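You operate a simulated robot arm through the tools that you are given. There is no shell and no other tool.

The job below is to be done with a simulated robot arm. You get a single attempt, and the scene is never put back.

Task
Stencil three teal leaves onto the bisque tile with the sponge dabber.
Fine: lay the stencil square on the tile, a strong print in each window, none on bare tile; dabber and stencil back, palette lid shut. Set down upright: sponge dabber.

The check looks at the end state, three seconds after you hand in, the way a careful person would. Anything else that was tipped, shoved, dropped, spilled or broken makes it a failure. Lids that push on must go on centred and level and be pressed home; caps that screw on are set level and turned clockwise until they are tight.

Robot
A 7-joint arm with a two-finger parallel gripper, fixed in place. Base frame: the origin is on the floor under the middle of its stand, x ahead of it, y to its left, z up. Lengths are in mm, angles in rad, forces in N, time in s.
With the tool pointing down near the work surface it reaches from about 100 to 960 mm from the base axis. Its first joint turns from -2.897 to 2.897 rad. Payload 3.43 kg.
Tool frame: the origin (TCP) lies between the finger pads and is the grasp point; the fingertips stand 30 mm ahead of it; z points along the fingers, y is the line along which they close. Largest opening 94 mm; finger width 28, thickness 10; the body of the gripper, 50 by 96 mm, starts 55 mm behind the TCP.
Orientation is that of the tool frame in the base frame, as a unit quaternion [x, y, z, w]. With the fingers straight down and closing along the base's y, the tool's x points along the base's -x, its y along +y and its z along -z.

Tools
- The arm moves only by the tool drive_tool. Its argument "steps" is a list that holds one entry, the list of rows, each a list of 7 numbers: the turn, a rotation vector about the base's x, y, z in rad, then the shift along the base's x, y, z in m, then the closure, from 0 (fully open) to 1 (shut). In form: [[[wx, wy, wz, dx, dy, dz, hand], ...]]. A call has 1 to 20 rows; each row is the pose to reach, as a shift and turn from the pose commanded when the call began. Each row takes 0.2 s and may step no farther than 50 mm and 0.15 rad from the row before; otherwise, or with a gripper value out of range, the whole call is refused. Where a pose cannot be reached the arm comes as near as it can. A force on the tool above 40 N (or 10 N above the force at the start of the call, whichever is more), or a blocked arm, ends the call early, and 0.2 s more pass. The fingers move at their own pace (about 45 mm/s each) and stop on an object; they squeeze with about 28 N. The grip force told is the motor's: it shows also when the fingers shut on nothing. Time passes only in rows, and 0.2 s behind the last, so rows that repeat a pose let the fingers close. It gives the time, the measured TCP pose, the force on the tool (base axes), the opening and the grip force at its end, in the units of the frame above (readings bear some noise), with the torque about the TCP (base axes, N m) and any sound that the robot's microphone picked up.
- Cameras (640 x 400 px; columns grow to the right, rows downward): "scene" is fixed at [402.1, -649.3, 1562]; the picture's right is [0.71, -0.70, 0.00], its down [-0.65, -0.66, -0.37] and it looks along [0.26, 0.27, -0.93] (base axes); focal length 214 px, centre (320, 200). "wrist" rides on the gripper at [76, 14, -103] in the tool frame; the picture's right is [-0.18, 0.98, 0.00], its down [-0.75, -0.14, -0.64] and it looks along [-0.63, -0.12, 0.77] (tool axes); focal length 243 px, centre (320, 200). There is no depth. A picture from a camera that has moved, and an enlarged one, comes with that camera's place and axes in the base frame and with its lens.
- grab_frame(camera): a new picture of that camera. No time passes.
- move_column(by): slides the trunk up (or, below 0, down) by that many mm; the arm rides with it, the base frame stays. It gives what a move gives, with no picture.
- enlarge(camera, box): a new picture of the part [left, top, right, bottom] of that camera's present view, enlarged. No time passes.
- finish_job(): hands the job in; it is judged then, once.

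Nothing tells you positions but the pictures and the camera data. Unless the task says otherwise, let go and move clear before handing in.

The tools are called after "Call:" by a JSON object that holds its "op" and its "data". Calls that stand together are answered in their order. drive_tool: Moves the arm, as the interface text tells. Its arguments: {"type":"object","properties":{"steps":{"type":"array"}},"required":["steps"]} The other tools are called the same way: move_column (by) moves the trunk up or down; grab_frame (camera) takes a picture; enlarge (camera, box) takes an enlarged picture of a part of a camera's view; finish_job () hands the job in.

At the start:

```text
t: 0.0
ee_pos: [657.6, -226.0, 1136.9]
tool_rot: [-0.001, 1.0, 0.0, 0.0]
ft_force: [-0.2, -0.3, -0.9]
wrist_torque: [0.01, 0.0, 0.03]
width: 94.3
grip_force: 0.0
trunk travel left (down, up): [-275.0, 215.0]
```

scene: 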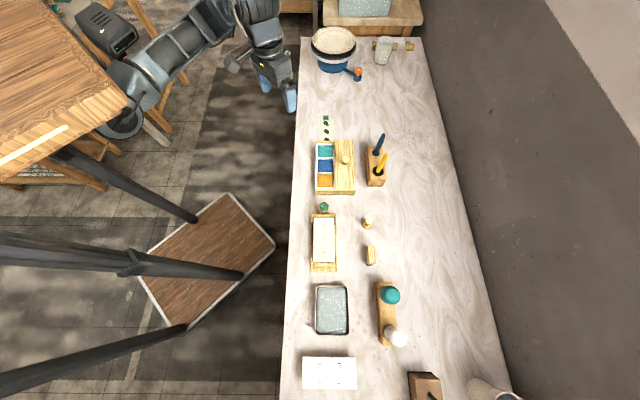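
wrist: 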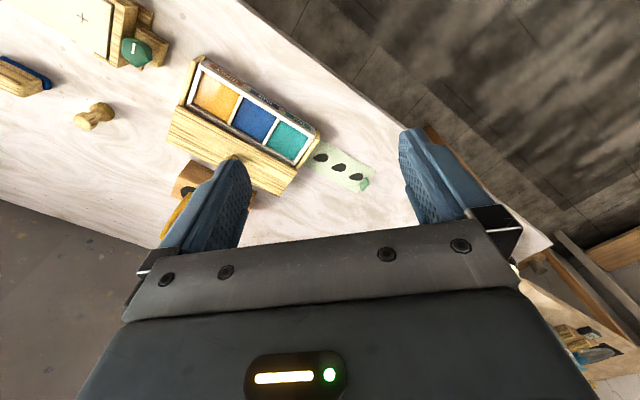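

The bench runs away from the camera with a palette (three colours, sliding lid), a small green stencil, a tile on a wooden stand, and two dabbers on a rack. I'll look closer before moving anything.

Call:
{"op": "enlarge", "data": {"camera": "scene", "box": [280, 100, 440, 200]}}

Call:
{"op": "enlarge", "data": {"camera": "scene", "box": [280, 190, 440, 290]}}

Call:
{"op": "enlarge", "data": {"camera": "scene", "box": [280, 270, 480, 400]}}

Call:
{"op": "enlarge", "data": {"camera": "wrist", "box": [140, 20, 400, 220]}}

```text
4.00 times, centred on (360, 150) of scene
camera zoom: at [402.1, -649.3, 1562.0], right [0.71, -0.7, 0.0], down [-0.65, -0.66, -0.37], along [0.26, 0.27, -0.93], focal length 858 px, centre (160, 400)
```

zoom: 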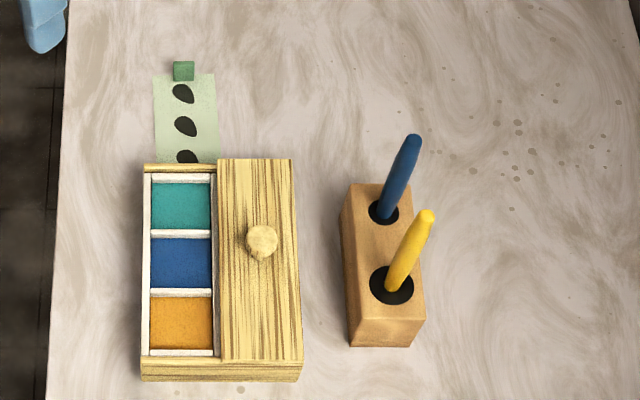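

```text
4.00 times, centred on (360, 240) of scene
camera zoom: at [402.1, -649.3, 1562.0], right [0.71, -0.7, 0.0], down [-0.65, -0.66, -0.37], along [0.26, 0.27, -0.93], focal length 858 px, centre (160, 40)
```

zoom: 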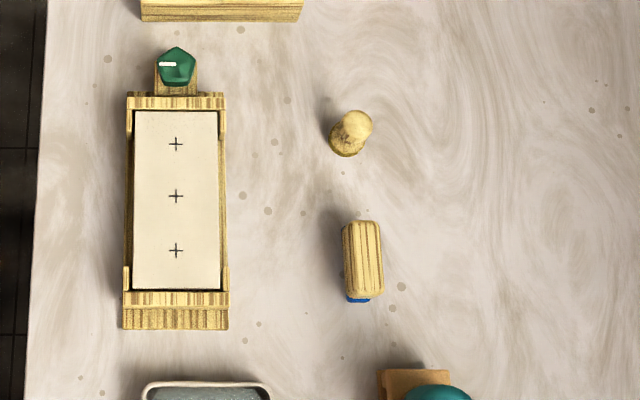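

```text
3.08 times, centred on (380, 335) of scene
camera zoom: at [402.1, -649.3, 1562.0], right [0.71, -0.7, 0.0], down [-0.65, -0.66, -0.37], along [0.26, 0.27, -0.93], focal length 660 px, centre (135, -215)
```

zoom: 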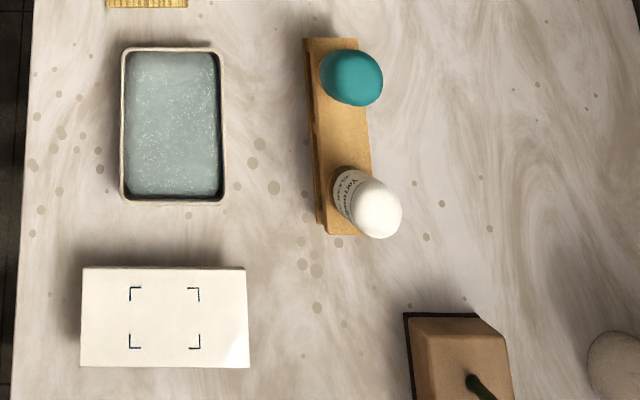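

```text
2.00 times, centred on (270, 120) of wrist
camera zoom: at [581.9, -211.6, 1240.7], right [0.18, 0.98, 0.0], down [0.75, -0.14, 0.64], along [0.63, -0.12, -0.77], focal length 485 px, centre (420, 360)
```

zoom: 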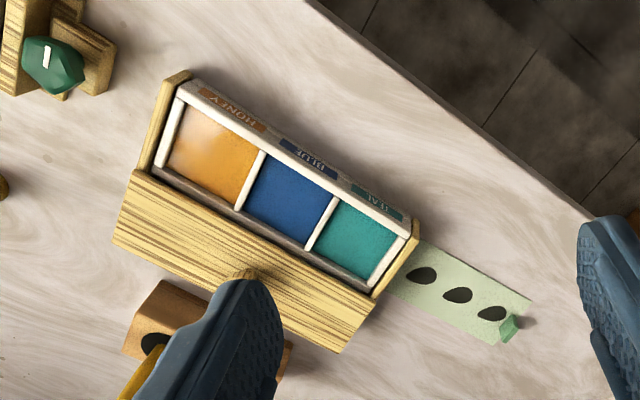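

The far objects are hard to range from one view, so I'll swing the arm to face the bench squarely (about 45° to the right) and look from there with the wrist camera.

Call:
{"op": "drive_tool", "data": {"steps": [[[0, 0, -0.098, -0.0284, -0.0255, -0.01, 0], [0, 0, -0.196, -0.0568, -0.051, -0.02, 0], [0, 0, -0.294, -0.0852, -0.0765, -0.03, 0], [0, 0, -0.392, -0.1136, -0.102, -0.04, 0], [0, 0, -0.49, -0.142, -0.1275, -0.05, 0], [0, 0, -0.588, -0.1704, -0.153, -0.06, 0], [0, 0, -0.686, -0.1988, -0.1785, -0.07, 0], [0, 0, -0.785, -0.2276, -0.204, -0.08, 0]]]}}

Call:
{"op": "grab_frame", "data": {"camera": "wrist"}}

```text
t: 1.8
ee_pos: [430.6, -428.6, 1058.7]
tool_rot: [0.382, 0.924, -0.001, 0.0]
ft_force: [0.8, 0.3, -1.1]
wrist_torque: [-0.03, 0.03, 0.01]
width: 94.0
grip_force: 0.1
trunk travel left (down, up): [-275.0, 215.0]
```

```text
taken
camera wrist: at [387.6, -364.3, 1162.0], right [0.83, 0.56, 0.0], down [0.43, -0.63, 0.64], along [0.36, -0.53, -0.77], focal length 243 px, centre (320, 200)
```

wrist: 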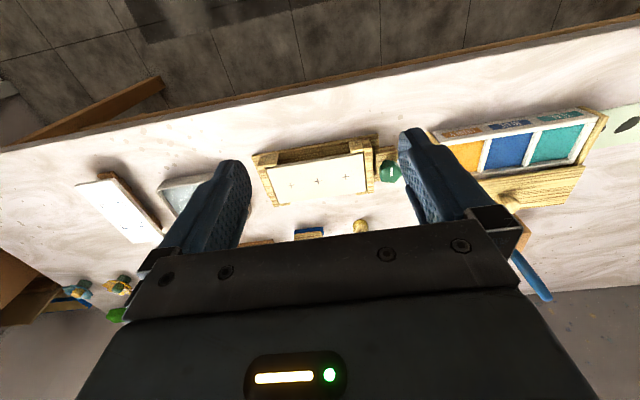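

The tile triangulates to about (514, -555), top near z ≈ 847. I'll move above it for a close look, then go along the bench.

Call:
{"op": "drive_tool", "data": {"steps": [[[0, 0, 0, 0.021, -0.032, -0.01, 0], [0, 0, 0, 0.042, -0.064, -0.02, 0], [0, 0, 0, 0.063, -0.096, -0.03, 0], [0, 0, 0, 0.075, -0.115, -0.04, 0]]]}}

Call:
{"op": "grab_frame", "data": {"camera": "wrist"}}

Call:
{"op": "enlarge", "data": {"camera": "wrist", "box": [220, 20, 420, 145]}}

```text
t: 2.8
ee_pos: [507.4, -544.8, 1016.4]
tool_rot: [0.382, 0.924, 0.0, 0.0]
ft_force: [-0.5, 0.5, 0.5]
wrist_torque: [0.0, -0.03, 0.01]
width: 93.9
grip_force: 0.0
trunk travel left (down, up): [-275.0, 215.0]
```

```text
taken
camera wrist: at [463.3, -480.7, 1120.3], right [0.83, 0.56, 0.0], down [0.43, -0.63, 0.64], along [0.36, -0.53, -0.77], focal length 243 px, centre (320, 200)
```

wrist: 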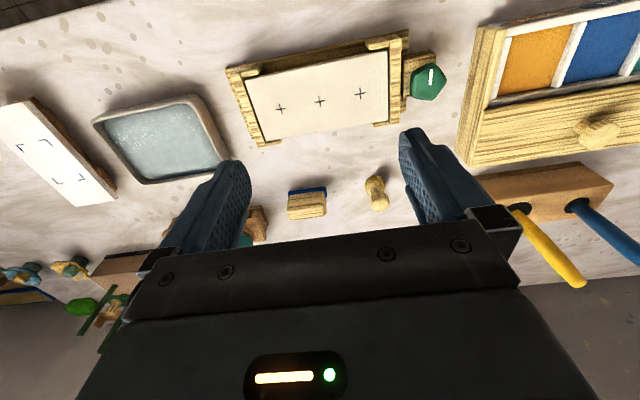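

```text
3.20 times, centred on (320, 82) of wrist
camera zoom: at [463.3, -480.7, 1120.3], right [0.83, 0.56, 0.0], down [0.43, -0.63, 0.64], along [0.36, -0.53, -0.77], focal length 776 px, centre (320, 576)
```

zoom: 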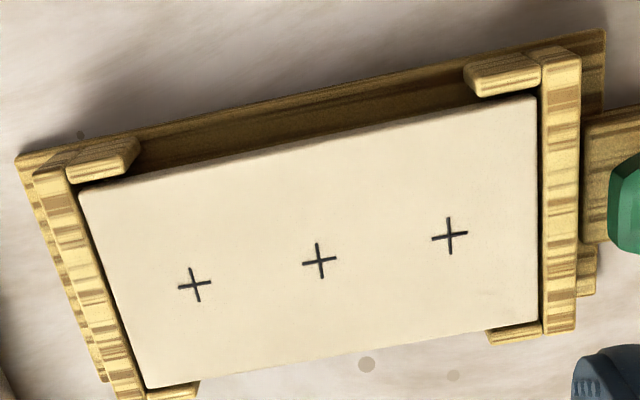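

Call:
{"op": "enlarge", "data": {"camera": "wrist", "box": [260, 150, 420, 250]}}

Call:
{"op": "enlarge", "data": {"camera": "wrist", "box": [0, 60, 240, 210]}}

Call:
{"op": "enlarge", "data": {"camera": "wrist", "box": [400, 0, 640, 150]}}

Call:
{"op": "enlarge", "data": {"camera": "wrist", "box": [0, 220, 160, 320]}}

```text
4.00 times, centred on (340, 200) of wrist
camera zoom: at [463.3, -480.7, 1120.3], right [0.83, 0.56, 0.0], down [0.43, -0.63, 0.64], along [0.36, -0.53, -0.77], focal length 970 px, centre (240, 200)
```

zoom: 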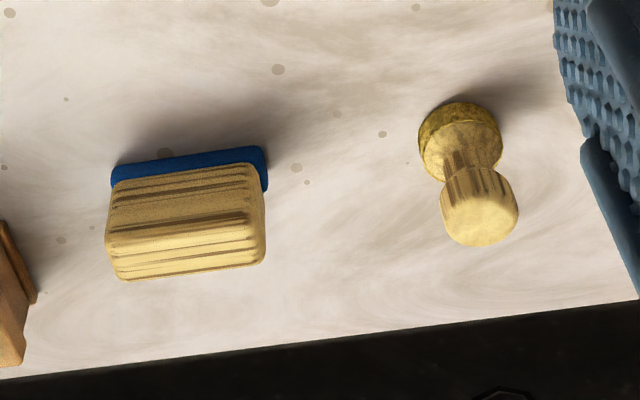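

```text
2.67 times, centred on (120, 135) of wrist
camera zoom: at [463.3, -480.7, 1120.3], right [0.83, 0.56, 0.0], down [0.43, -0.63, 0.64], along [0.36, -0.53, -0.77], focal length 647 px, centre (853, 373)
```

zoom: 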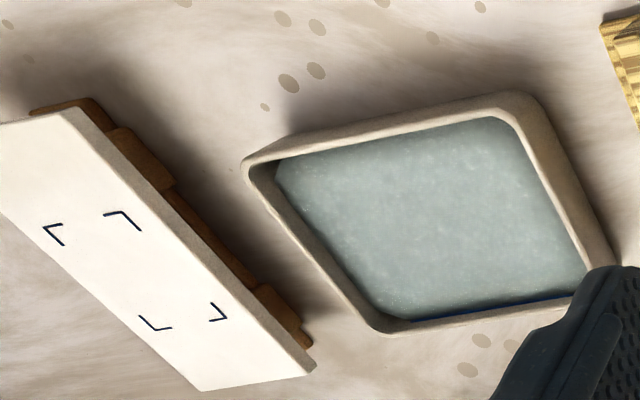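

```text
2.67 times, centred on (520, 75) of wrist
camera zoom: at [463.3, -480.7, 1120.3], right [0.83, 0.56, 0.0], down [0.43, -0.63, 0.64], along [0.36, -0.53, -0.77], focal length 647 px, centre (-213, 533)
```

zoom: 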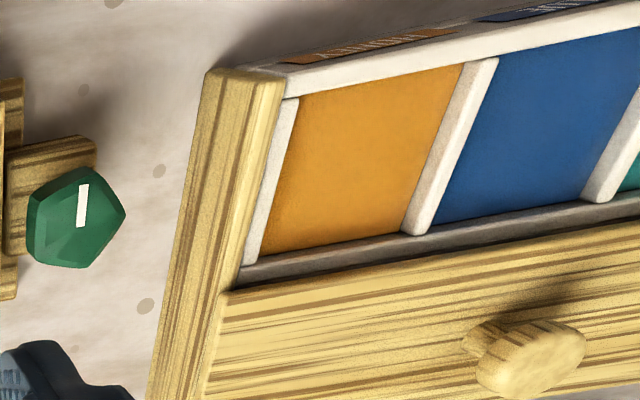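

```text
4.00 times, centred on (80, 270) of wrist
camera zoom: at [463.3, -480.7, 1120.3], right [0.83, 0.56, 0.0], down [0.43, -0.63, 0.64], along [0.36, -0.53, -0.77], focal length 970 px, centre (1280, -80)
```

zoom: 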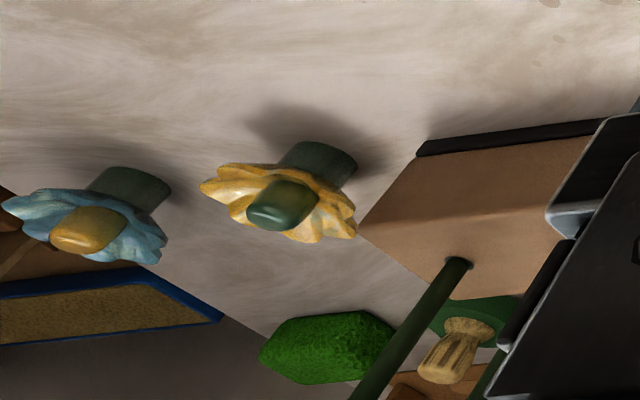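

The wooden mushroom with the yellow sponge foot at about (665, -621) is the dabber (standing on the table, z ≈ 800). The tile top is about z ≈ 846. Next I look at the palette and stencil.

Call:
{"op": "drive_tool", "data": {"steps": [[[0, 0, 0, 0.031, 0.031, 0.0, 0], [0, 0, 0, 0.062, 0.062, 0.0, 0], [0, 0, 0, 0.093, 0.093, 0.0, 0], [0, 0, 0, 0.124, 0.124, 0.0, 0], [0, 0, 0, 0.155, 0.155, 0.0, 0], [0, 0, 0, 0.186, 0.186, 0.0, 0], [0, 0, 0, 0.217, 0.217, 0.0, 0], [0, 0, 0, 0.248, 0.248, 0.0, 0], [0, 0, 0, 0.279, 0.279, 0.0, 0], [0, 0, 0, 0.3, 0.3, 0.0, 0]]]}}

Call:
{"op": "grab_frame", "data": {"camera": "wrist"}}

Call:
{"op": "enlarge", "data": {"camera": "wrist", "box": [260, 20, 460, 145]}}

```text
t: 5.0
ee_pos: [806.6, -246.6, 1016.5]
tool_rot: [0.384, 0.923, 0.0, -0.001]
ft_force: [-0.8, -0.4, 0.2]
wrist_torque: [0.01, -0.02, -0.01]
width: 94.1
grip_force: 0.1
trunk travel left (down, up): [-275.0, 215.0]
```

```text
taken
camera wrist: at [762.6, -181.4, 1120.4], right [0.83, 0.56, 0.0], down [0.43, -0.63, 0.64], along [0.36, -0.53, -0.77], focal length 243 px, centre (320, 200)
```

wrist: 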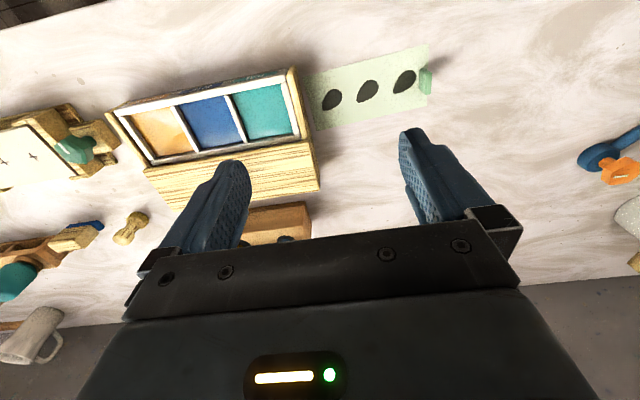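

```text
3.20 times, centred on (360, 82) of wrist
camera zoom: at [762.6, -181.4, 1120.4], right [0.83, 0.56, 0.0], down [0.43, -0.63, 0.64], along [0.36, -0.53, -0.77], focal length 776 px, centre (192, 576)
```

zoom: 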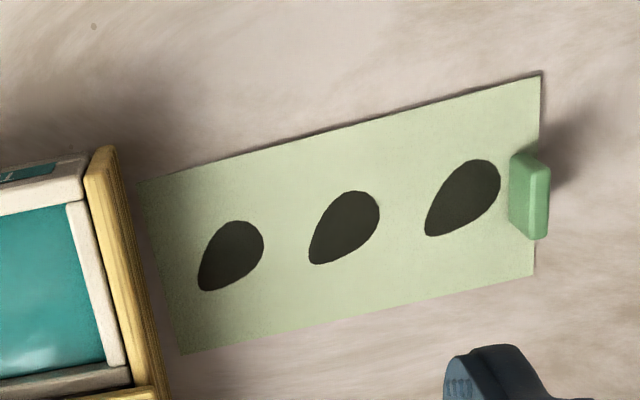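

The stencil is a 146×71 mm plate with an upstanding tab at its far end (~(909,-172), z≈817), rotated about 4° from the tile. Next I take sharper zooms from the fixed camera for precise measurements.

Call:
{"op": "grab_frame", "data": {"camera": "scene"}}

Call:
{"op": "enlarge", "data": {"camera": "scene", "box": [304, 200, 344, 225]}}

Call:
{"op": "enlarge", "data": {"camera": "wrist", "box": [100, 60, 330, 200]}}

Call:
{"op": "enlarge", "data": {"camera": "wrist", "box": [390, 40, 454, 80]}}

```text
taken
```

scene: 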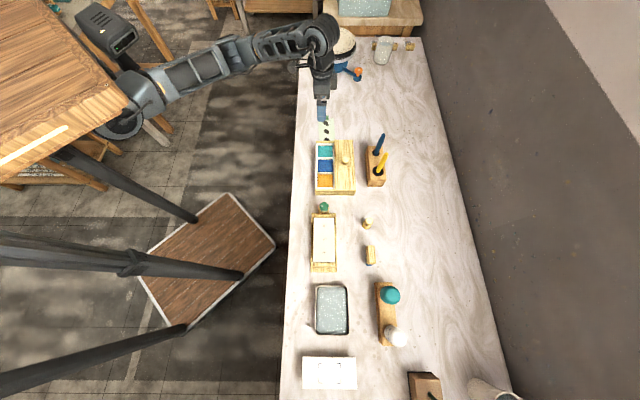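

```text
16.00 times, centred on (324, 212) of scene
camera zoom: at [402.1, -649.3, 1562.0], right [0.71, -0.7, 0.0], down [-0.65, -0.66, -0.37], along [0.26, 0.27, -0.93], focal length 3432 px, centre (256, 0)
```

zoom: 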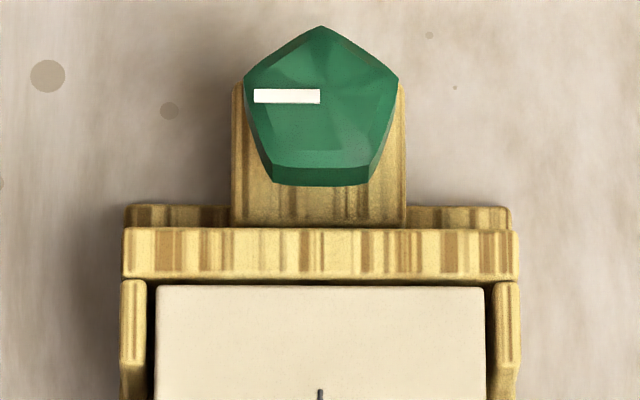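

```text
2.78 times, centred on (215, 130) of wrist
camera zoom: at [762.6, -181.4, 1120.4], right [0.83, 0.56, 0.0], down [0.43, -0.63, 0.64], along [0.36, -0.53, -0.77], focal length 675 px, centre (612, 395)
```

zoom: 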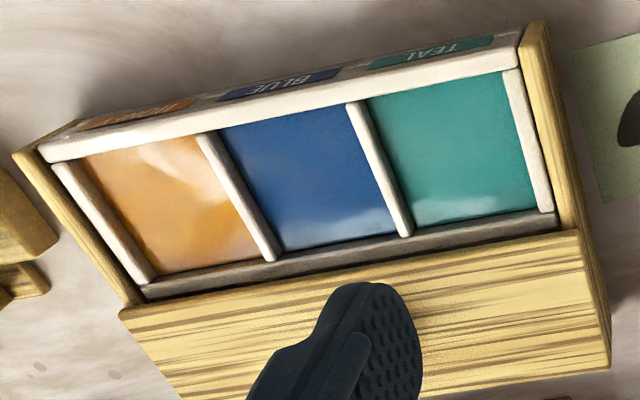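

```text
10.00 times, centred on (422, 60) of wrist
camera zoom: at [762.6, -181.4, 1120.4], right [0.83, 0.56, 0.0], down [0.43, -0.63, 0.64], along [0.36, -0.53, -0.77], focal length 2426 px, centre (-700, 1600)
```

zoom: 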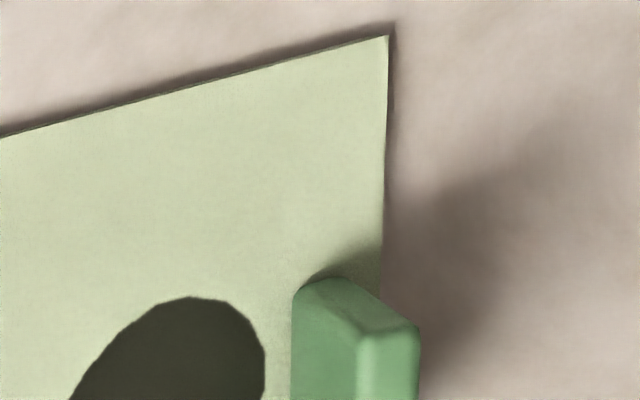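

Call:
{"op": "enlarge", "data": {"camera": "wrist", "box": [394, 50, 458, 110]}}

Call:
{"op": "enlarge", "data": {"camera": "wrist", "box": [40, 100, 140, 170]}}

Call:
{"op": "enlarge", "data": {"camera": "scene", "box": [310, 135, 360, 200]}}

```text
6.67 times, centred on (426, 80) of wrist
camera zoom: at [762.6, -181.4, 1120.4], right [0.83, 0.56, 0.0], down [0.43, -0.63, 0.64], along [0.36, -0.53, -0.77], focal length 1618 px, centre (-387, 1000)
```

zoom: 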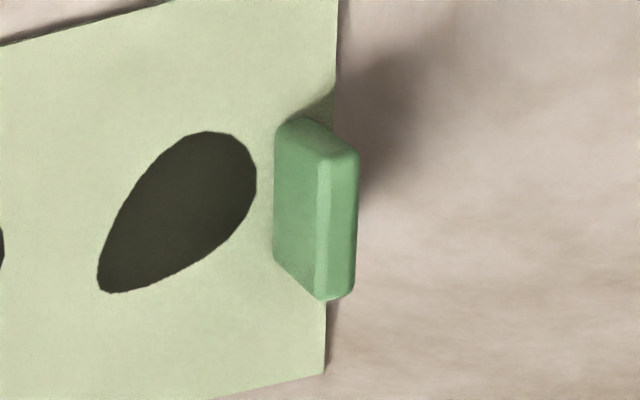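

```text
5.71 times, centred on (90, 135) of wrist
camera zoom: at [762.6, -181.4, 1120.4], right [0.83, 0.56, 0.0], down [0.43, -0.63, 0.64], along [0.36, -0.53, -0.77], focal length 1386 px, centre (1634, 571)
```

zoom: 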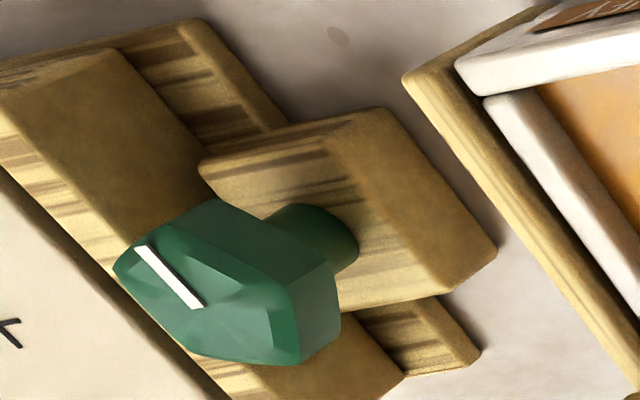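

```text
6.15 times, centred on (335, 168) of scene
camera zoom: at [402.1, -649.3, 1562.0], right [0.71, -0.7, 0.0], down [-0.65, -0.66, -0.37], along [0.26, 0.27, -0.93], focal length 1320 px, centre (228, 400)
```

zoom: 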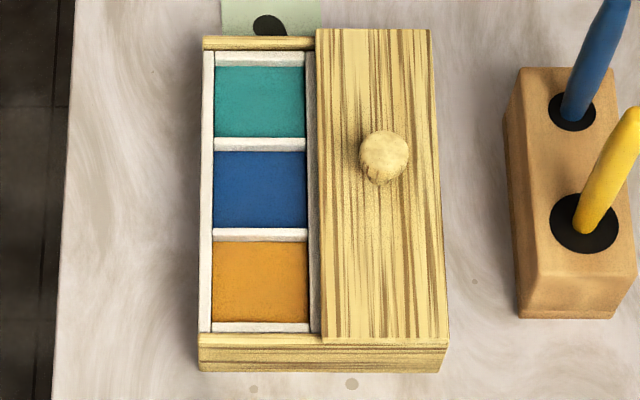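

The tab is ~6 mm thick, ~25 mm long, ~22 mm tall, centred near (908,-174). I'll turn the gripper ~3° to match the stencil and hover above the tab with partly closed fingers.

Call:
{"op": "drive_tool", "data": {"steps": [[[0, 0, 0.018, 0.034, 0.024, -0.02, 0.3], [0, 0, 0.036, 0.068, 0.048, -0.05, 0.55], [0, 0, 0.054, 0.1014, 0.0721, -0.09, 0.55], [0, 0, 0.054, 0.1014, 0.0721, -0.12, 0.55], [0, 0, 0.054, 0.1014, 0.0721, -0.13, 0.55], [0, 0, 0.054, 0.1014, 0.0721, -0.13, 0.55]]]}}

Call:
{"op": "grab_frame", "data": {"camera": "wrist"}}

Call:
{"op": "enlarge", "data": {"camera": "scene", "box": [300, 95, 350, 145]}}

```text
refused: row 2 steps farther than a row can; nothing moved
```

```text
taken
camera wrist: at [762.6, -181.4, 1120.4], right [0.83, 0.56, 0.0], down [0.43, -0.63, 0.64], along [0.36, -0.53, -0.77], focal length 243 px, centre (320, 200)
```

wrist: 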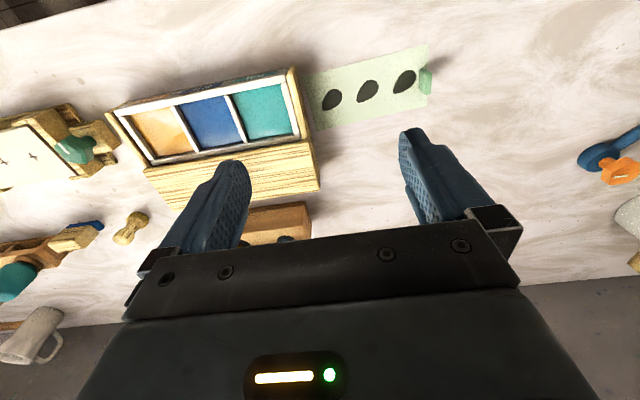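

```text
8.00 times, centred on (325, 120) of scene
camera zoom: at [402.1, -649.3, 1562.0], right [0.71, -0.7, 0.0], down [-0.65, -0.66, -0.37], along [0.26, 0.27, -0.93], focal length 1716 px, centre (280, 840)
```

zoom: 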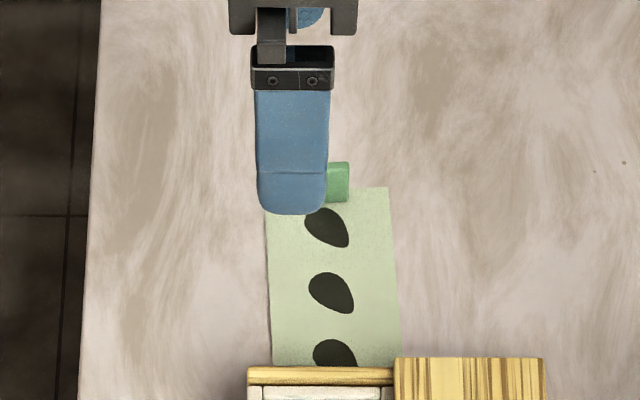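

The call was refused because a row was too long, so nothing moved. I'll resend it with shorter rows.

Call:
{"op": "drive_tool", "data": {"steps": [[[0, 0, 0.018, 0.034, 0.024, -0.01, 0.3], [0, 0, 0.036, 0.068, 0.048, -0.02, 0.55], [0, 0, 0.054, 0.1014, 0.0721, -0.04, 0.55], [0, 0, 0.054, 0.1014, 0.0721, -0.08, 0.55], [0, 0, 0.054, 0.1014, 0.0721, -0.12, 0.55], [0, 0, 0.054, 0.1014, 0.0721, -0.13, 0.55], [0, 0, 0.054, 0.1014, 0.0721, -0.13, 0.55]]]}}

Call:
{"op": "grab_frame", "data": {"camera": "wrist"}}

Call:
{"op": "enlarge", "data": {"camera": "scene", "box": [300, 95, 350, 145]}}

```text
t: 6.6
ee_pos: [907.3, -173.0, 887.4]
tool_rot: [0.358, 0.934, -0.001, 0.0]
ft_force: [0.4, -1.1, 0.5]
wrist_torque: [0.02, 0.03, -0.01]
width: 42.4
grip_force: 0.0
trunk travel left (down, up): [-275.0, 215.0]
```

```text
taken
camera wrist: at [860.0, -110.7, 991.0], right [0.79, 0.61, 0.0], down [0.47, -0.61, 0.64], along [0.39, -0.51, -0.77], focal length 243 px, centre (320, 200)
```

wrist: 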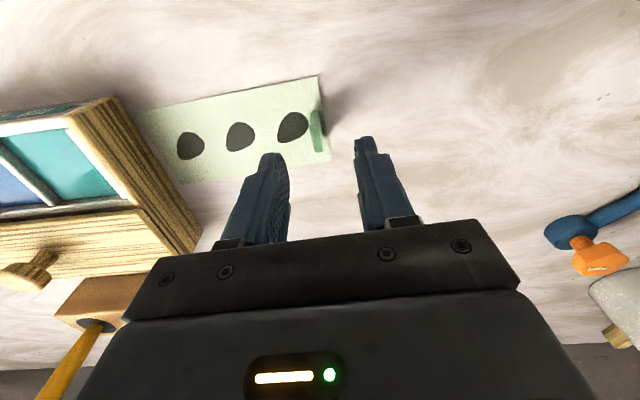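

```text
8.00 times, centred on (325, 120) of scene
camera zoom: at [402.1, -649.3, 1562.0], right [0.71, -0.7, 0.0], down [-0.65, -0.66, -0.37], along [0.26, 0.27, -0.93], focal length 1716 px, centre (280, 840)
```

zoom: 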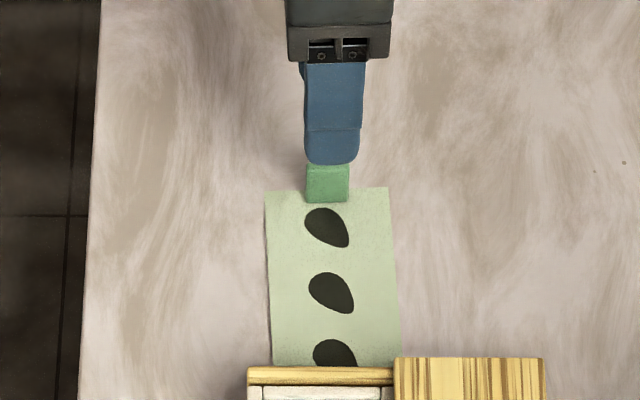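

Call:
{"op": "enlarge", "data": {"camera": "wrist", "box": [250, 70, 410, 170]}}

Call:
{"op": "enlarge", "data": {"camera": "scene", "box": [312, 104, 340, 124]}}

```text
4.00 times, centred on (330, 120) of wrist
camera zoom: at [860.0, -110.7, 991.0], right [0.79, 0.61, 0.0], down [0.47, -0.61, 0.64], along [0.39, -0.51, -0.77], focal length 970 px, centre (280, 520)
```

zoom: 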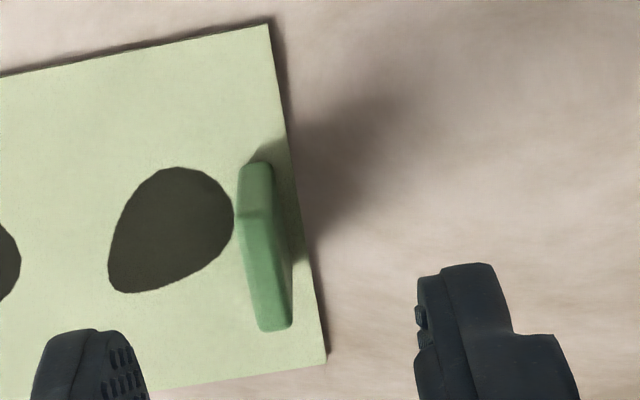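

```text
16.00 times, centred on (326, 114) of scene
camera zoom: at [402.1, -649.3, 1562.0], right [0.71, -0.7, 0.0], down [-0.65, -0.66, -0.37], along [0.26, 0.27, -0.93], focal length 3432 px, centre (224, 1576)
```

zoom: 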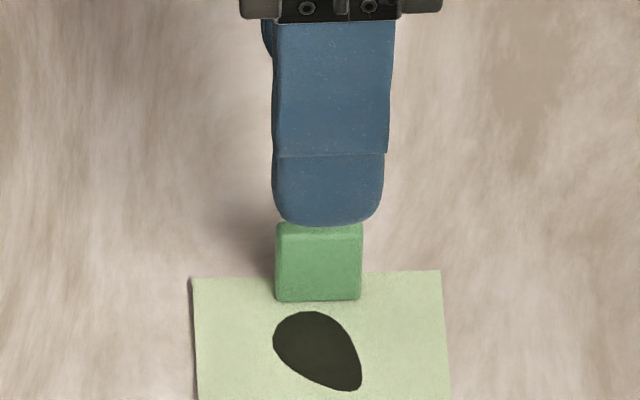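

The tab is centred between the fingers within ~1.5 mm. I'll descend to tips about 8 mm above the plate and close on the tab.

Call:
{"op": "drive_tool", "data": {"steps": [[[0, 0, 0, -0.0008, -0.001, -0.02, 0.55], [0, 0, 0, -0.0008, -0.001, -0.035, 0.55], [0, 0, 0, -0.0008, -0.001, -0.045, 0.55], [0, 0, 0, -0.0008, -0.001, -0.045, 0.55]]]}}

Call:
{"op": "enlarge", "data": {"camera": "wrist", "box": [230, 60, 390, 190]}}

Call:
{"op": "enlarge", "data": {"camera": "scene", "box": [312, 104, 340, 124]}}

```text
t: 7.6
ee_pos: [905.2, -172.8, 841.7]
tool_rot: [0.357, 0.934, 0.0, 0.0]
ft_force: [-0.7, 0.5, -0.5]
wrist_torque: [0.03, 0.0, 0.0]
width: 42.5
grip_force: 0.0
trunk travel left (down, up): [-275.0, 215.0]
```

```text
3.08 times, centred on (310, 125) of wrist
camera zoom: at [858.6, -111.0, 945.3], right [0.79, 0.61, 0.0], down [0.47, -0.61, 0.64], along [0.39, -0.51, -0.77], focal length 746 px, centre (351, 431)
```

zoom: 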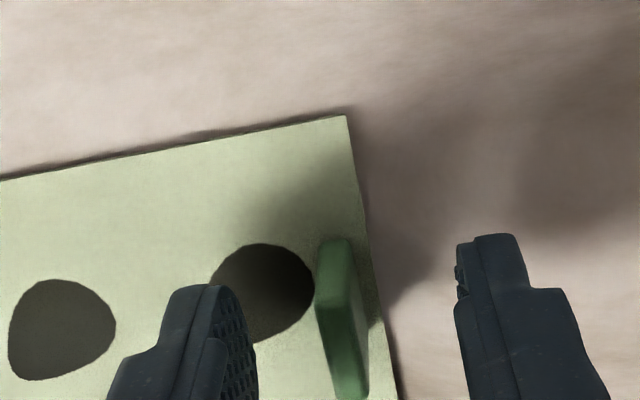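

```text
16.00 times, centred on (326, 114) of scene
camera zoom: at [402.1, -649.3, 1562.0], right [0.71, -0.7, 0.0], down [-0.65, -0.66, -0.37], along [0.26, 0.27, -0.93], focal length 3432 px, centre (224, 1576)
```

zoom: 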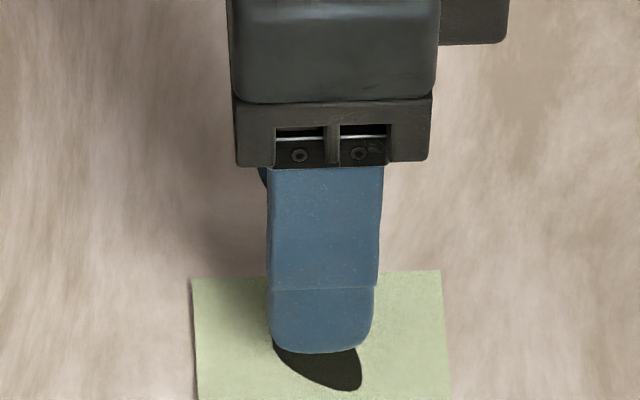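

Call:
{"op": "drive_tool", "data": {"steps": [[[0, 0, 0, 0, 0, -0.001, 0.75], [0, 0, 0, 0, 0, -0.001, 0.9], [0, 0, 0, 0, 0, -0.001, 1.0], [0, 0, 0, 0, 0, -0.001, 1.0], [0, 0, 0, 0, 0, -0.001, 1.0]]]}}

Call:
{"op": "grab_frame", "data": {"camera": "wrist"}}

Call:
{"op": "enlarge", "data": {"camera": "scene", "box": [300, 95, 350, 145]}}

```text
t: 8.8
ee_pos: [905.4, -173.7, 841.1]
tool_rot: [0.358, 0.934, 0.0, 0.001]
ft_force: [-0.8, 0.4, 1.4]
wrist_torque: [0.03, 0.01, -0.01]
width: 5.6
grip_force: 28.0
trunk travel left (down, up): [-275.0, 215.0]
```

```text
taken
camera wrist: at [858.5, -111.5, 944.7], right [0.79, 0.61, 0.0], down [0.47, -0.61, 0.64], along [0.39, -0.51, -0.77], focal length 243 px, centre (320, 200)
```

wrist: 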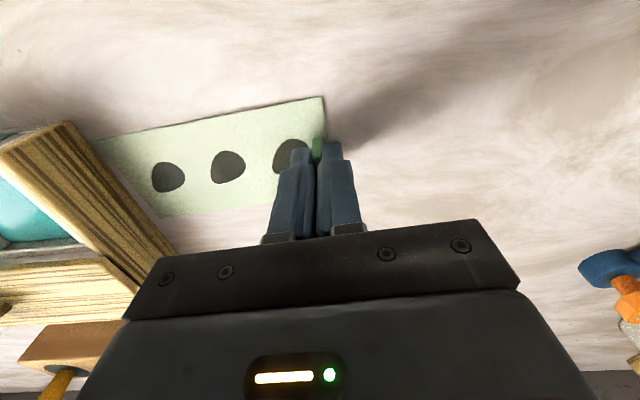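

```text
8.00 times, centred on (325, 120) of scene
camera zoom: at [402.1, -649.3, 1562.0], right [0.71, -0.7, 0.0], down [-0.65, -0.66, -0.37], along [0.26, 0.27, -0.93], focal length 1716 px, centre (280, 840)
```

zoom: 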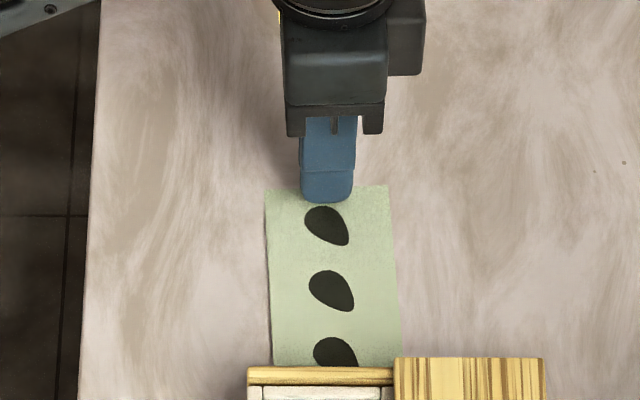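

The tab is gripped (5.6 mm) and the stencil didn't shift. I'll lift it straight up and check how it hangs.

Call:
{"op": "drive_tool", "data": {"steps": [[[0, 0, 0, 0, 0, 0.005, 1.0], [0, 0, 0, 0, 0, 0.015, 1.0], [0, 0, 0, 0, 0, 0.03, 1.0], [0, 0, 0, 0, 0, 0.055, 1.0], [0, 0, 0, 0, 0, 0.085, 1.0], [0, 0, 0, 0, 0, 0.115, 1.0], [0, 0, 0, 0, 0, 0.14, 1.0], [0, 0, 0, 0, 0, 0.14, 1.0]]]}}

Call:
{"op": "grab_frame", "data": {"camera": "wrist"}}

Call:
{"op": "enlarge", "data": {"camera": "scene", "box": [290, 75, 370, 155]}}

```text
t: 10.6
ee_pos: [906.3, -174.0, 983.2]
tool_rot: [0.357, 0.934, -0.001, 0.0]
ft_force: [0.6, -0.8, 0.0]
wrist_torque: [0.0, 0.0, 0.03]
width: 5.4
grip_force: 28.4
trunk travel left (down, up): [-275.0, 215.0]
```

```text
taken
camera wrist: at [859.0, -111.2, 1086.2], right [0.79, 0.61, 0.0], down [0.47, -0.61, 0.64], along [0.39, -0.51, -0.77], focal length 243 px, centre (320, 200)
```

wrist: 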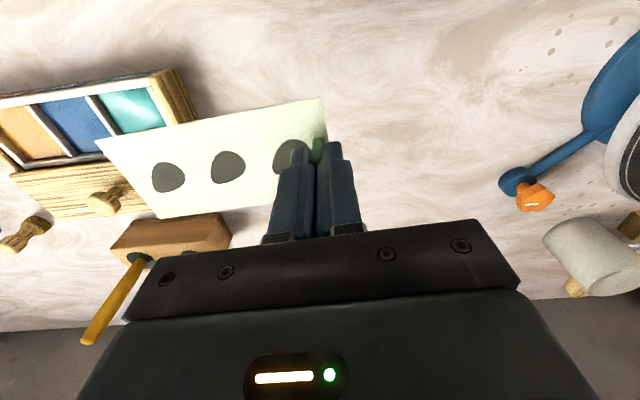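

```text
5.00 times, centred on (330, 115) of scene
camera zoom: at [402.1, -649.3, 1562.0], right [0.71, -0.7, 0.0], down [-0.65, -0.66, -0.37], along [0.26, 0.27, -0.93], focal length 1072 px, centre (270, 625)
```

zoom: 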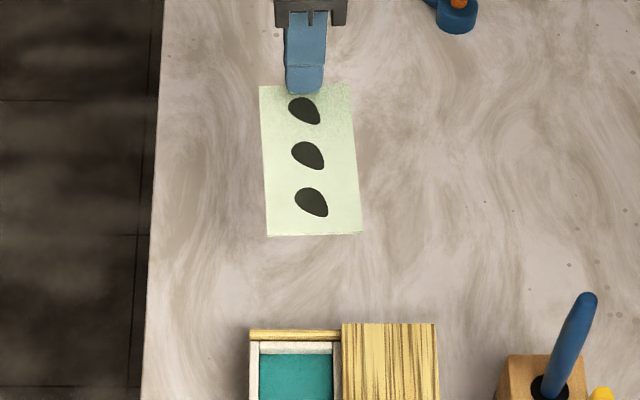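

The stencil hangs rigid and level. I'll carry it over to a hover above the tile, turning it to the tile's angle.

Call:
{"op": "drive_tool", "data": {"steps": [[[0, 0, -0.006, -0.0288, -0.02776, 0, 1.0], [0, 0, -0.012, -0.0576, -0.0555, 0, 1.0], [0, 0, -0.018, -0.0864, -0.0833, 0, 1.0], [0, 0, -0.024, -0.1152, -0.111, 0, 1.0], [0, 0, -0.03, -0.144, -0.1388, 0, 1.0], [0, 0, -0.036, -0.1728, -0.1666, 0, 1.0], [0, 0, -0.042, -0.2016, -0.1943, 0, 1.0], [0, 0, -0.048, -0.2304, -0.2221, 0, 1.0], [0, 0, -0.054, -0.2592, -0.2498, 0, 1.0], [0, 0, -0.06, -0.288, -0.2776, 0, 1.0], [0, 0, -0.066, -0.3168, -0.3053, 0, 1.0], [0, 0, -0.066, -0.3457, -0.3331, 0, 1.0], [0, 0, -0.066, -0.3457, -0.3331, -0.03, 1.0], [0, 0, -0.066, -0.3457, -0.3331, -0.06, 1.0], [0, 0, -0.066, -0.3457, -0.3331, -0.06, 1.0]]]}}

Call:
{"op": "grab_frame", "data": {"camera": "wrist"}}

Call:
{"op": "enlarge", "data": {"camera": "scene", "box": [284, 195, 364, 275]}}

```text
t: 13.8
ee_pos: [558.7, -505.3, 921.5]
tool_rot: [0.388, 0.922, -0.001, -0.001]
ft_force: [0.5, 0.0, 0.5]
wrist_torque: [0.01, 0.03, 0.01]
width: 5.6
grip_force: 28.3
trunk travel left (down, up): [-275.0, 215.0]
```

```text
taken
camera wrist: at [516.1, -441.0, 1025.5], right [0.83, 0.55, 0.0], down [0.43, -0.64, 0.64], along [0.36, -0.53, -0.77], focal length 243 px, centre (320, 200)
```

wrist: 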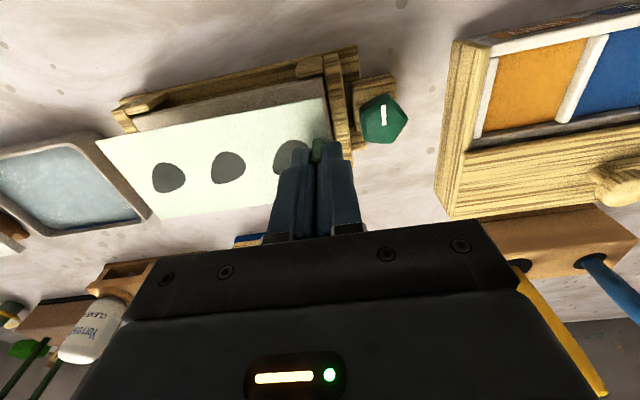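

```text
5.00 times, centred on (324, 235) of scene
camera zoom: at [402.1, -649.3, 1562.0], right [0.71, -0.7, 0.0], down [-0.65, -0.66, -0.37], along [0.26, 0.27, -0.93], focal length 1072 px, centre (300, 25)
```

zoom: 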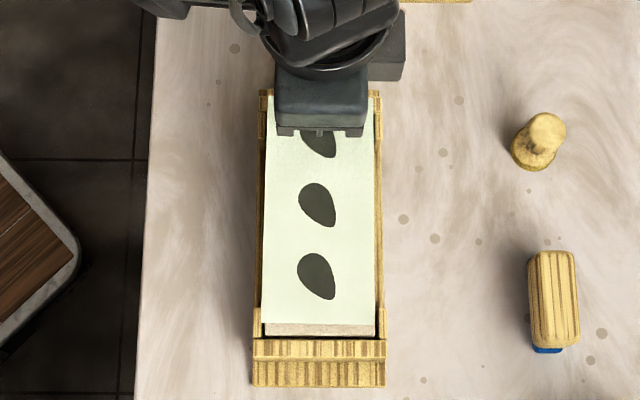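

Call:
{"op": "enlarge", "data": {"camera": "wrist", "box": [80, 30, 240, 130]}}

Call:
{"op": "enlarge", "data": {"camera": "wrist", "box": [240, 40, 400, 140]}}

Call:
{"op": "enlarge", "data": {"camera": "wrist", "box": [80, 120, 240, 220]}}

```text
4.00 times, centred on (160, 80) of wrist
camera zoom: at [516.1, -441.0, 1025.5], right [0.83, 0.55, 0.0], down [0.43, -0.64, 0.64], along [0.36, -0.53, -0.77], focal length 970 px, centre (960, 680)
```

zoom: 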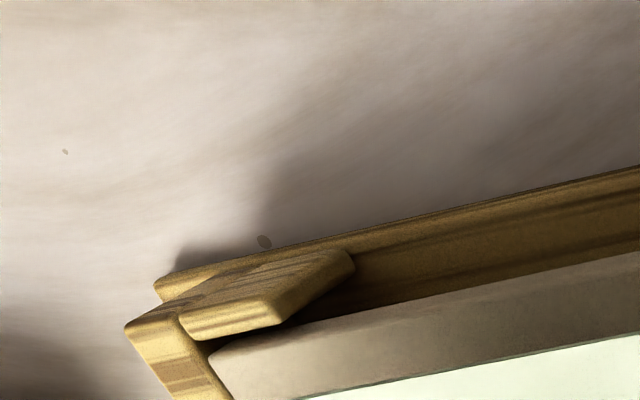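

```text
4.00 times, centred on (320, 90) of wrist
camera zoom: at [516.1, -441.0, 1025.5], right [0.83, 0.55, 0.0], down [0.43, -0.64, 0.64], along [0.36, -0.53, -0.77], focal length 970 px, centre (320, 640)
```

zoom: 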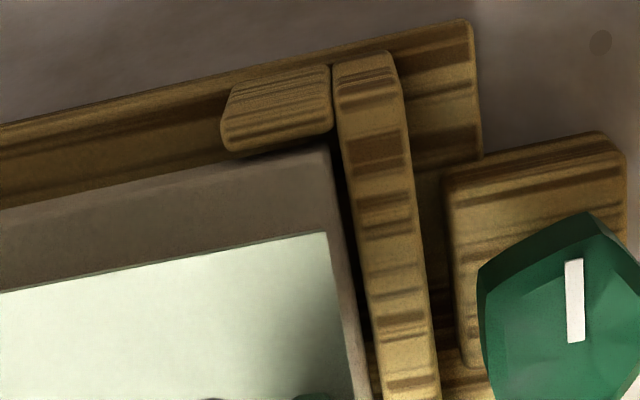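

```text
4.00 times, centred on (160, 170) of wrist
camera zoom: at [516.1, -441.0, 1025.5], right [0.83, 0.55, 0.0], down [0.43, -0.64, 0.64], along [0.36, -0.53, -0.77], focal length 970 px, centre (960, 320)
```

zoom: 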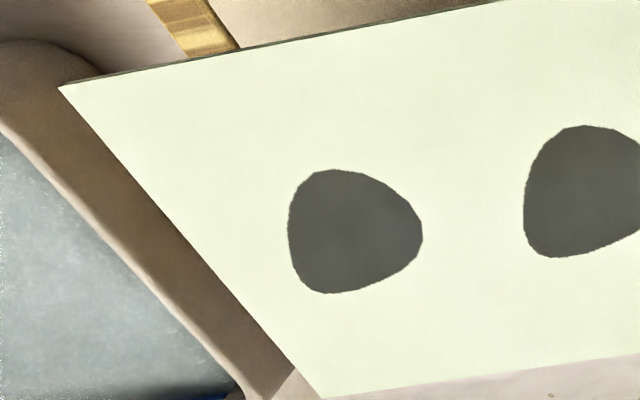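

I'll lower to within ~10 mm of the tile so parallax shrinks, then compare the edges again.

Call:
{"op": "drive_tool", "data": {"steps": [[[0, 0, 0.003, 0, 0, -0.01, 1.0], [0, 0, 0.006, 0, 0, -0.02, 1.0], [0, 0, 0.006, 0, 0, -0.026, 1.0], [0, 0, 0.006, 0, 0, -0.026, 1.0]]]}}

Call:
{"op": "enlarge", "data": {"camera": "wrist", "box": [80, 60, 240, 160]}}

Call:
{"op": "enlarge", "data": {"camera": "wrist", "box": [240, 60, 400, 160]}}

Call:
{"op": "enlarge", "data": {"camera": "scene", "box": [300, 210, 348, 240]}}

Call:
{"op": "enlarge", "data": {"camera": "scene", "box": [300, 240, 348, 270]}}

```text
t: 14.8
ee_pos: [560.5, -507.2, 895.2]
tool_rot: [0.385, 0.923, 0.0, 0.001]
ft_force: [0.6, 0.7, -0.1]
wrist_torque: [-0.01, -0.03, -0.02]
width: 5.9
grip_force: 28.1
trunk travel left (down, up): [-275.0, 215.0]
```

```text
4.00 times, centred on (160, 110) of wrist
camera zoom: at [516.9, -442.6, 998.8], right [0.83, 0.56, 0.0], down [0.43, -0.64, 0.64], along [0.36, -0.53, -0.77], focal length 970 px, centre (960, 560)
```

zoom: 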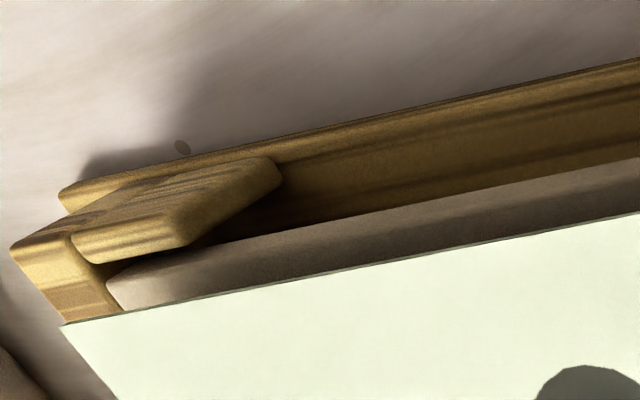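

```text
4.00 times, centred on (320, 110) of wrist
camera zoom: at [516.9, -442.6, 998.8], right [0.83, 0.56, 0.0], down [0.43, -0.64, 0.64], along [0.36, -0.53, -0.77], focal length 970 px, centre (320, 560)
```

zoom: 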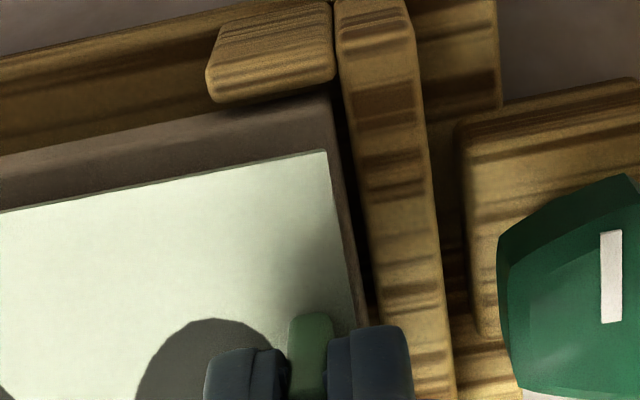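

```text
13.33 times, centred on (324, 225) of scene
camera zoom: at [402.1, -649.3, 1562.0], right [0.71, -0.7, 0.0], down [-0.65, -0.66, -0.37], along [0.26, 0.27, -0.93], focal length 2860 px, centre (267, -133)
```

zoom: 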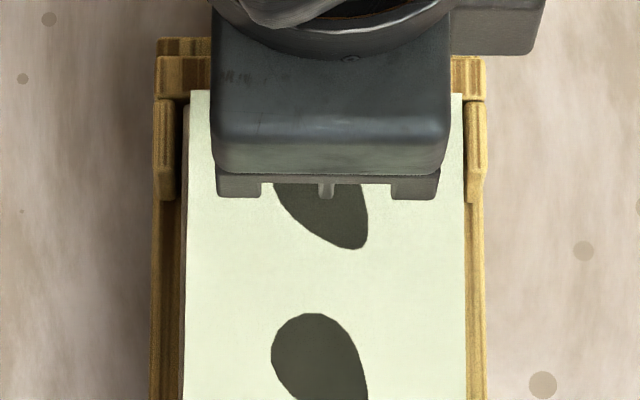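

```text
13.33 times, centred on (324, 255) of scene
camera zoom: at [402.1, -649.3, 1562.0], right [0.71, -0.7, 0.0], down [-0.65, -0.66, -0.37], along [0.26, 0.27, -0.93], focal length 2860 px, centre (267, -533)
```

zoom: 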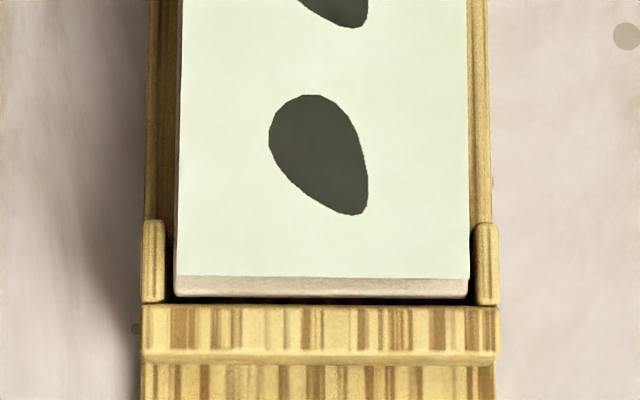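

The stencil needs about +0.013 rad of turn and a ~2.5 mm shift toward the robot. I'll apply that and drop a little lower.

Call:
{"op": "drive_tool", "data": {"steps": [[[0, 0, 0.007, -0.0006, 0.0013, 0, 1.0], [0, 0, 0.013, -0.0012, 0.0026, 0, 1.0], [0, 0, 0.013, -0.0012, 0.0026, -0.005, 1.0], [0, 0, 0.013, -0.0012, 0.0026, -0.005, 1.0]]]}}

Call:
{"op": "enlarge", "data": {"camera": "wrist", "box": [80, 60, 240, 160]}}

Call:
{"op": "enlarge", "data": {"camera": "wrist", "box": [240, 60, 400, 160]}}

Call:
{"op": "enlarge", "data": {"camera": "scene", "box": [300, 210, 348, 240]}}

Call:
{"op": "enlarge", "data": {"camera": "scene", "box": [300, 240, 348, 270]}}

```text
t: 15.8
ee_pos: [558.1, -505.1, 890.4]
tool_rot: [0.38, 0.925, 0.0, 0.001]
ft_force: [0.4, -0.5, -1.0]
wrist_torque: [0.02, -0.01, 0.02]
width: 5.5
grip_force: 27.5
trunk travel left (down, up): [-275.0, 215.0]
```

```text
4.00 times, centred on (160, 110) of wrist
camera zoom: at [515.2, -440.5, 994.2], right [0.82, 0.57, 0.0], down [0.44, -0.63, 0.64], along [0.37, -0.53, -0.77], focal length 970 px, centre (960, 560)
```

zoom: 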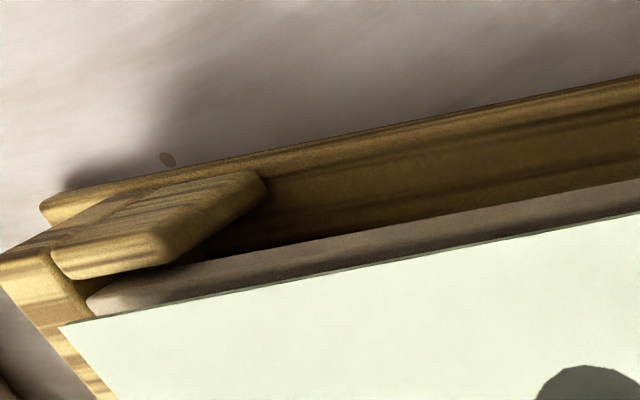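

```text
4.00 times, centred on (320, 110) of wrist
camera zoom: at [515.2, -440.5, 994.2], right [0.82, 0.57, 0.0], down [0.44, -0.63, 0.64], along [0.37, -0.53, -0.77], focal length 970 px, centre (320, 560)
```

zoom: 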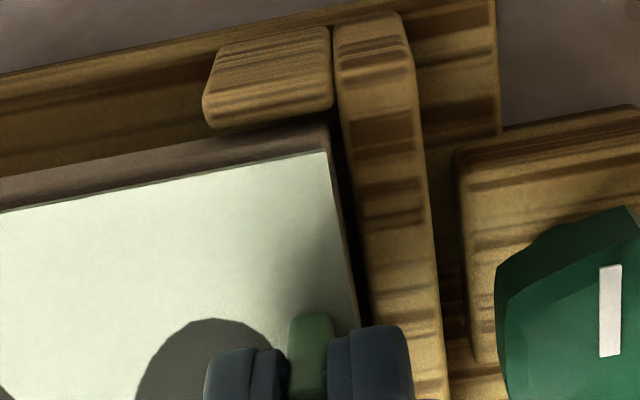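

```text
13.33 times, centred on (324, 225) of scene
camera zoom: at [402.1, -649.3, 1562.0], right [0.71, -0.7, 0.0], down [-0.65, -0.66, -0.37], along [0.26, 0.27, -0.93], focal length 2860 px, centre (267, -133)
```

zoom: 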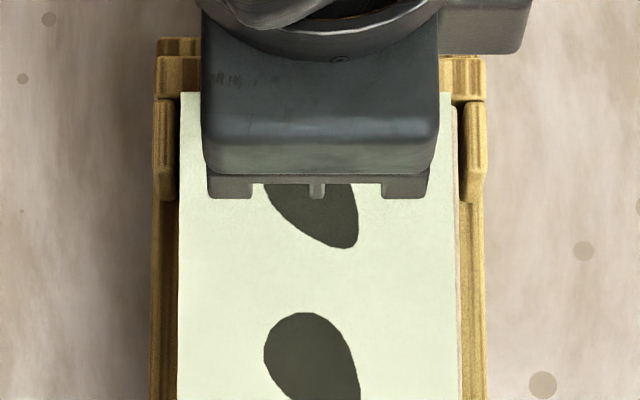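

```text
13.33 times, centred on (324, 255) of scene
camera zoom: at [402.1, -649.3, 1562.0], right [0.71, -0.7, 0.0], down [-0.65, -0.66, -0.37], along [0.26, 0.27, -0.93], focal length 2860 px, centre (267, -533)
```

zoom: 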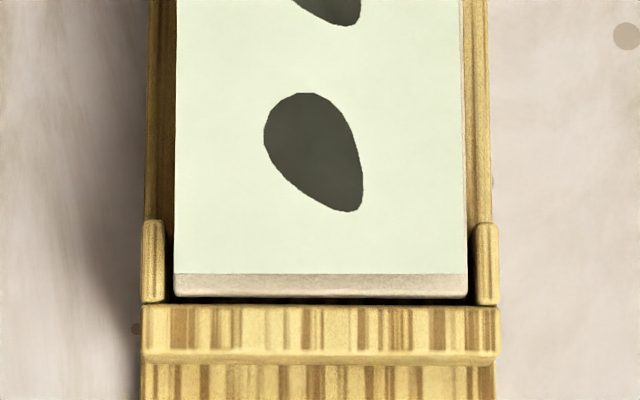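

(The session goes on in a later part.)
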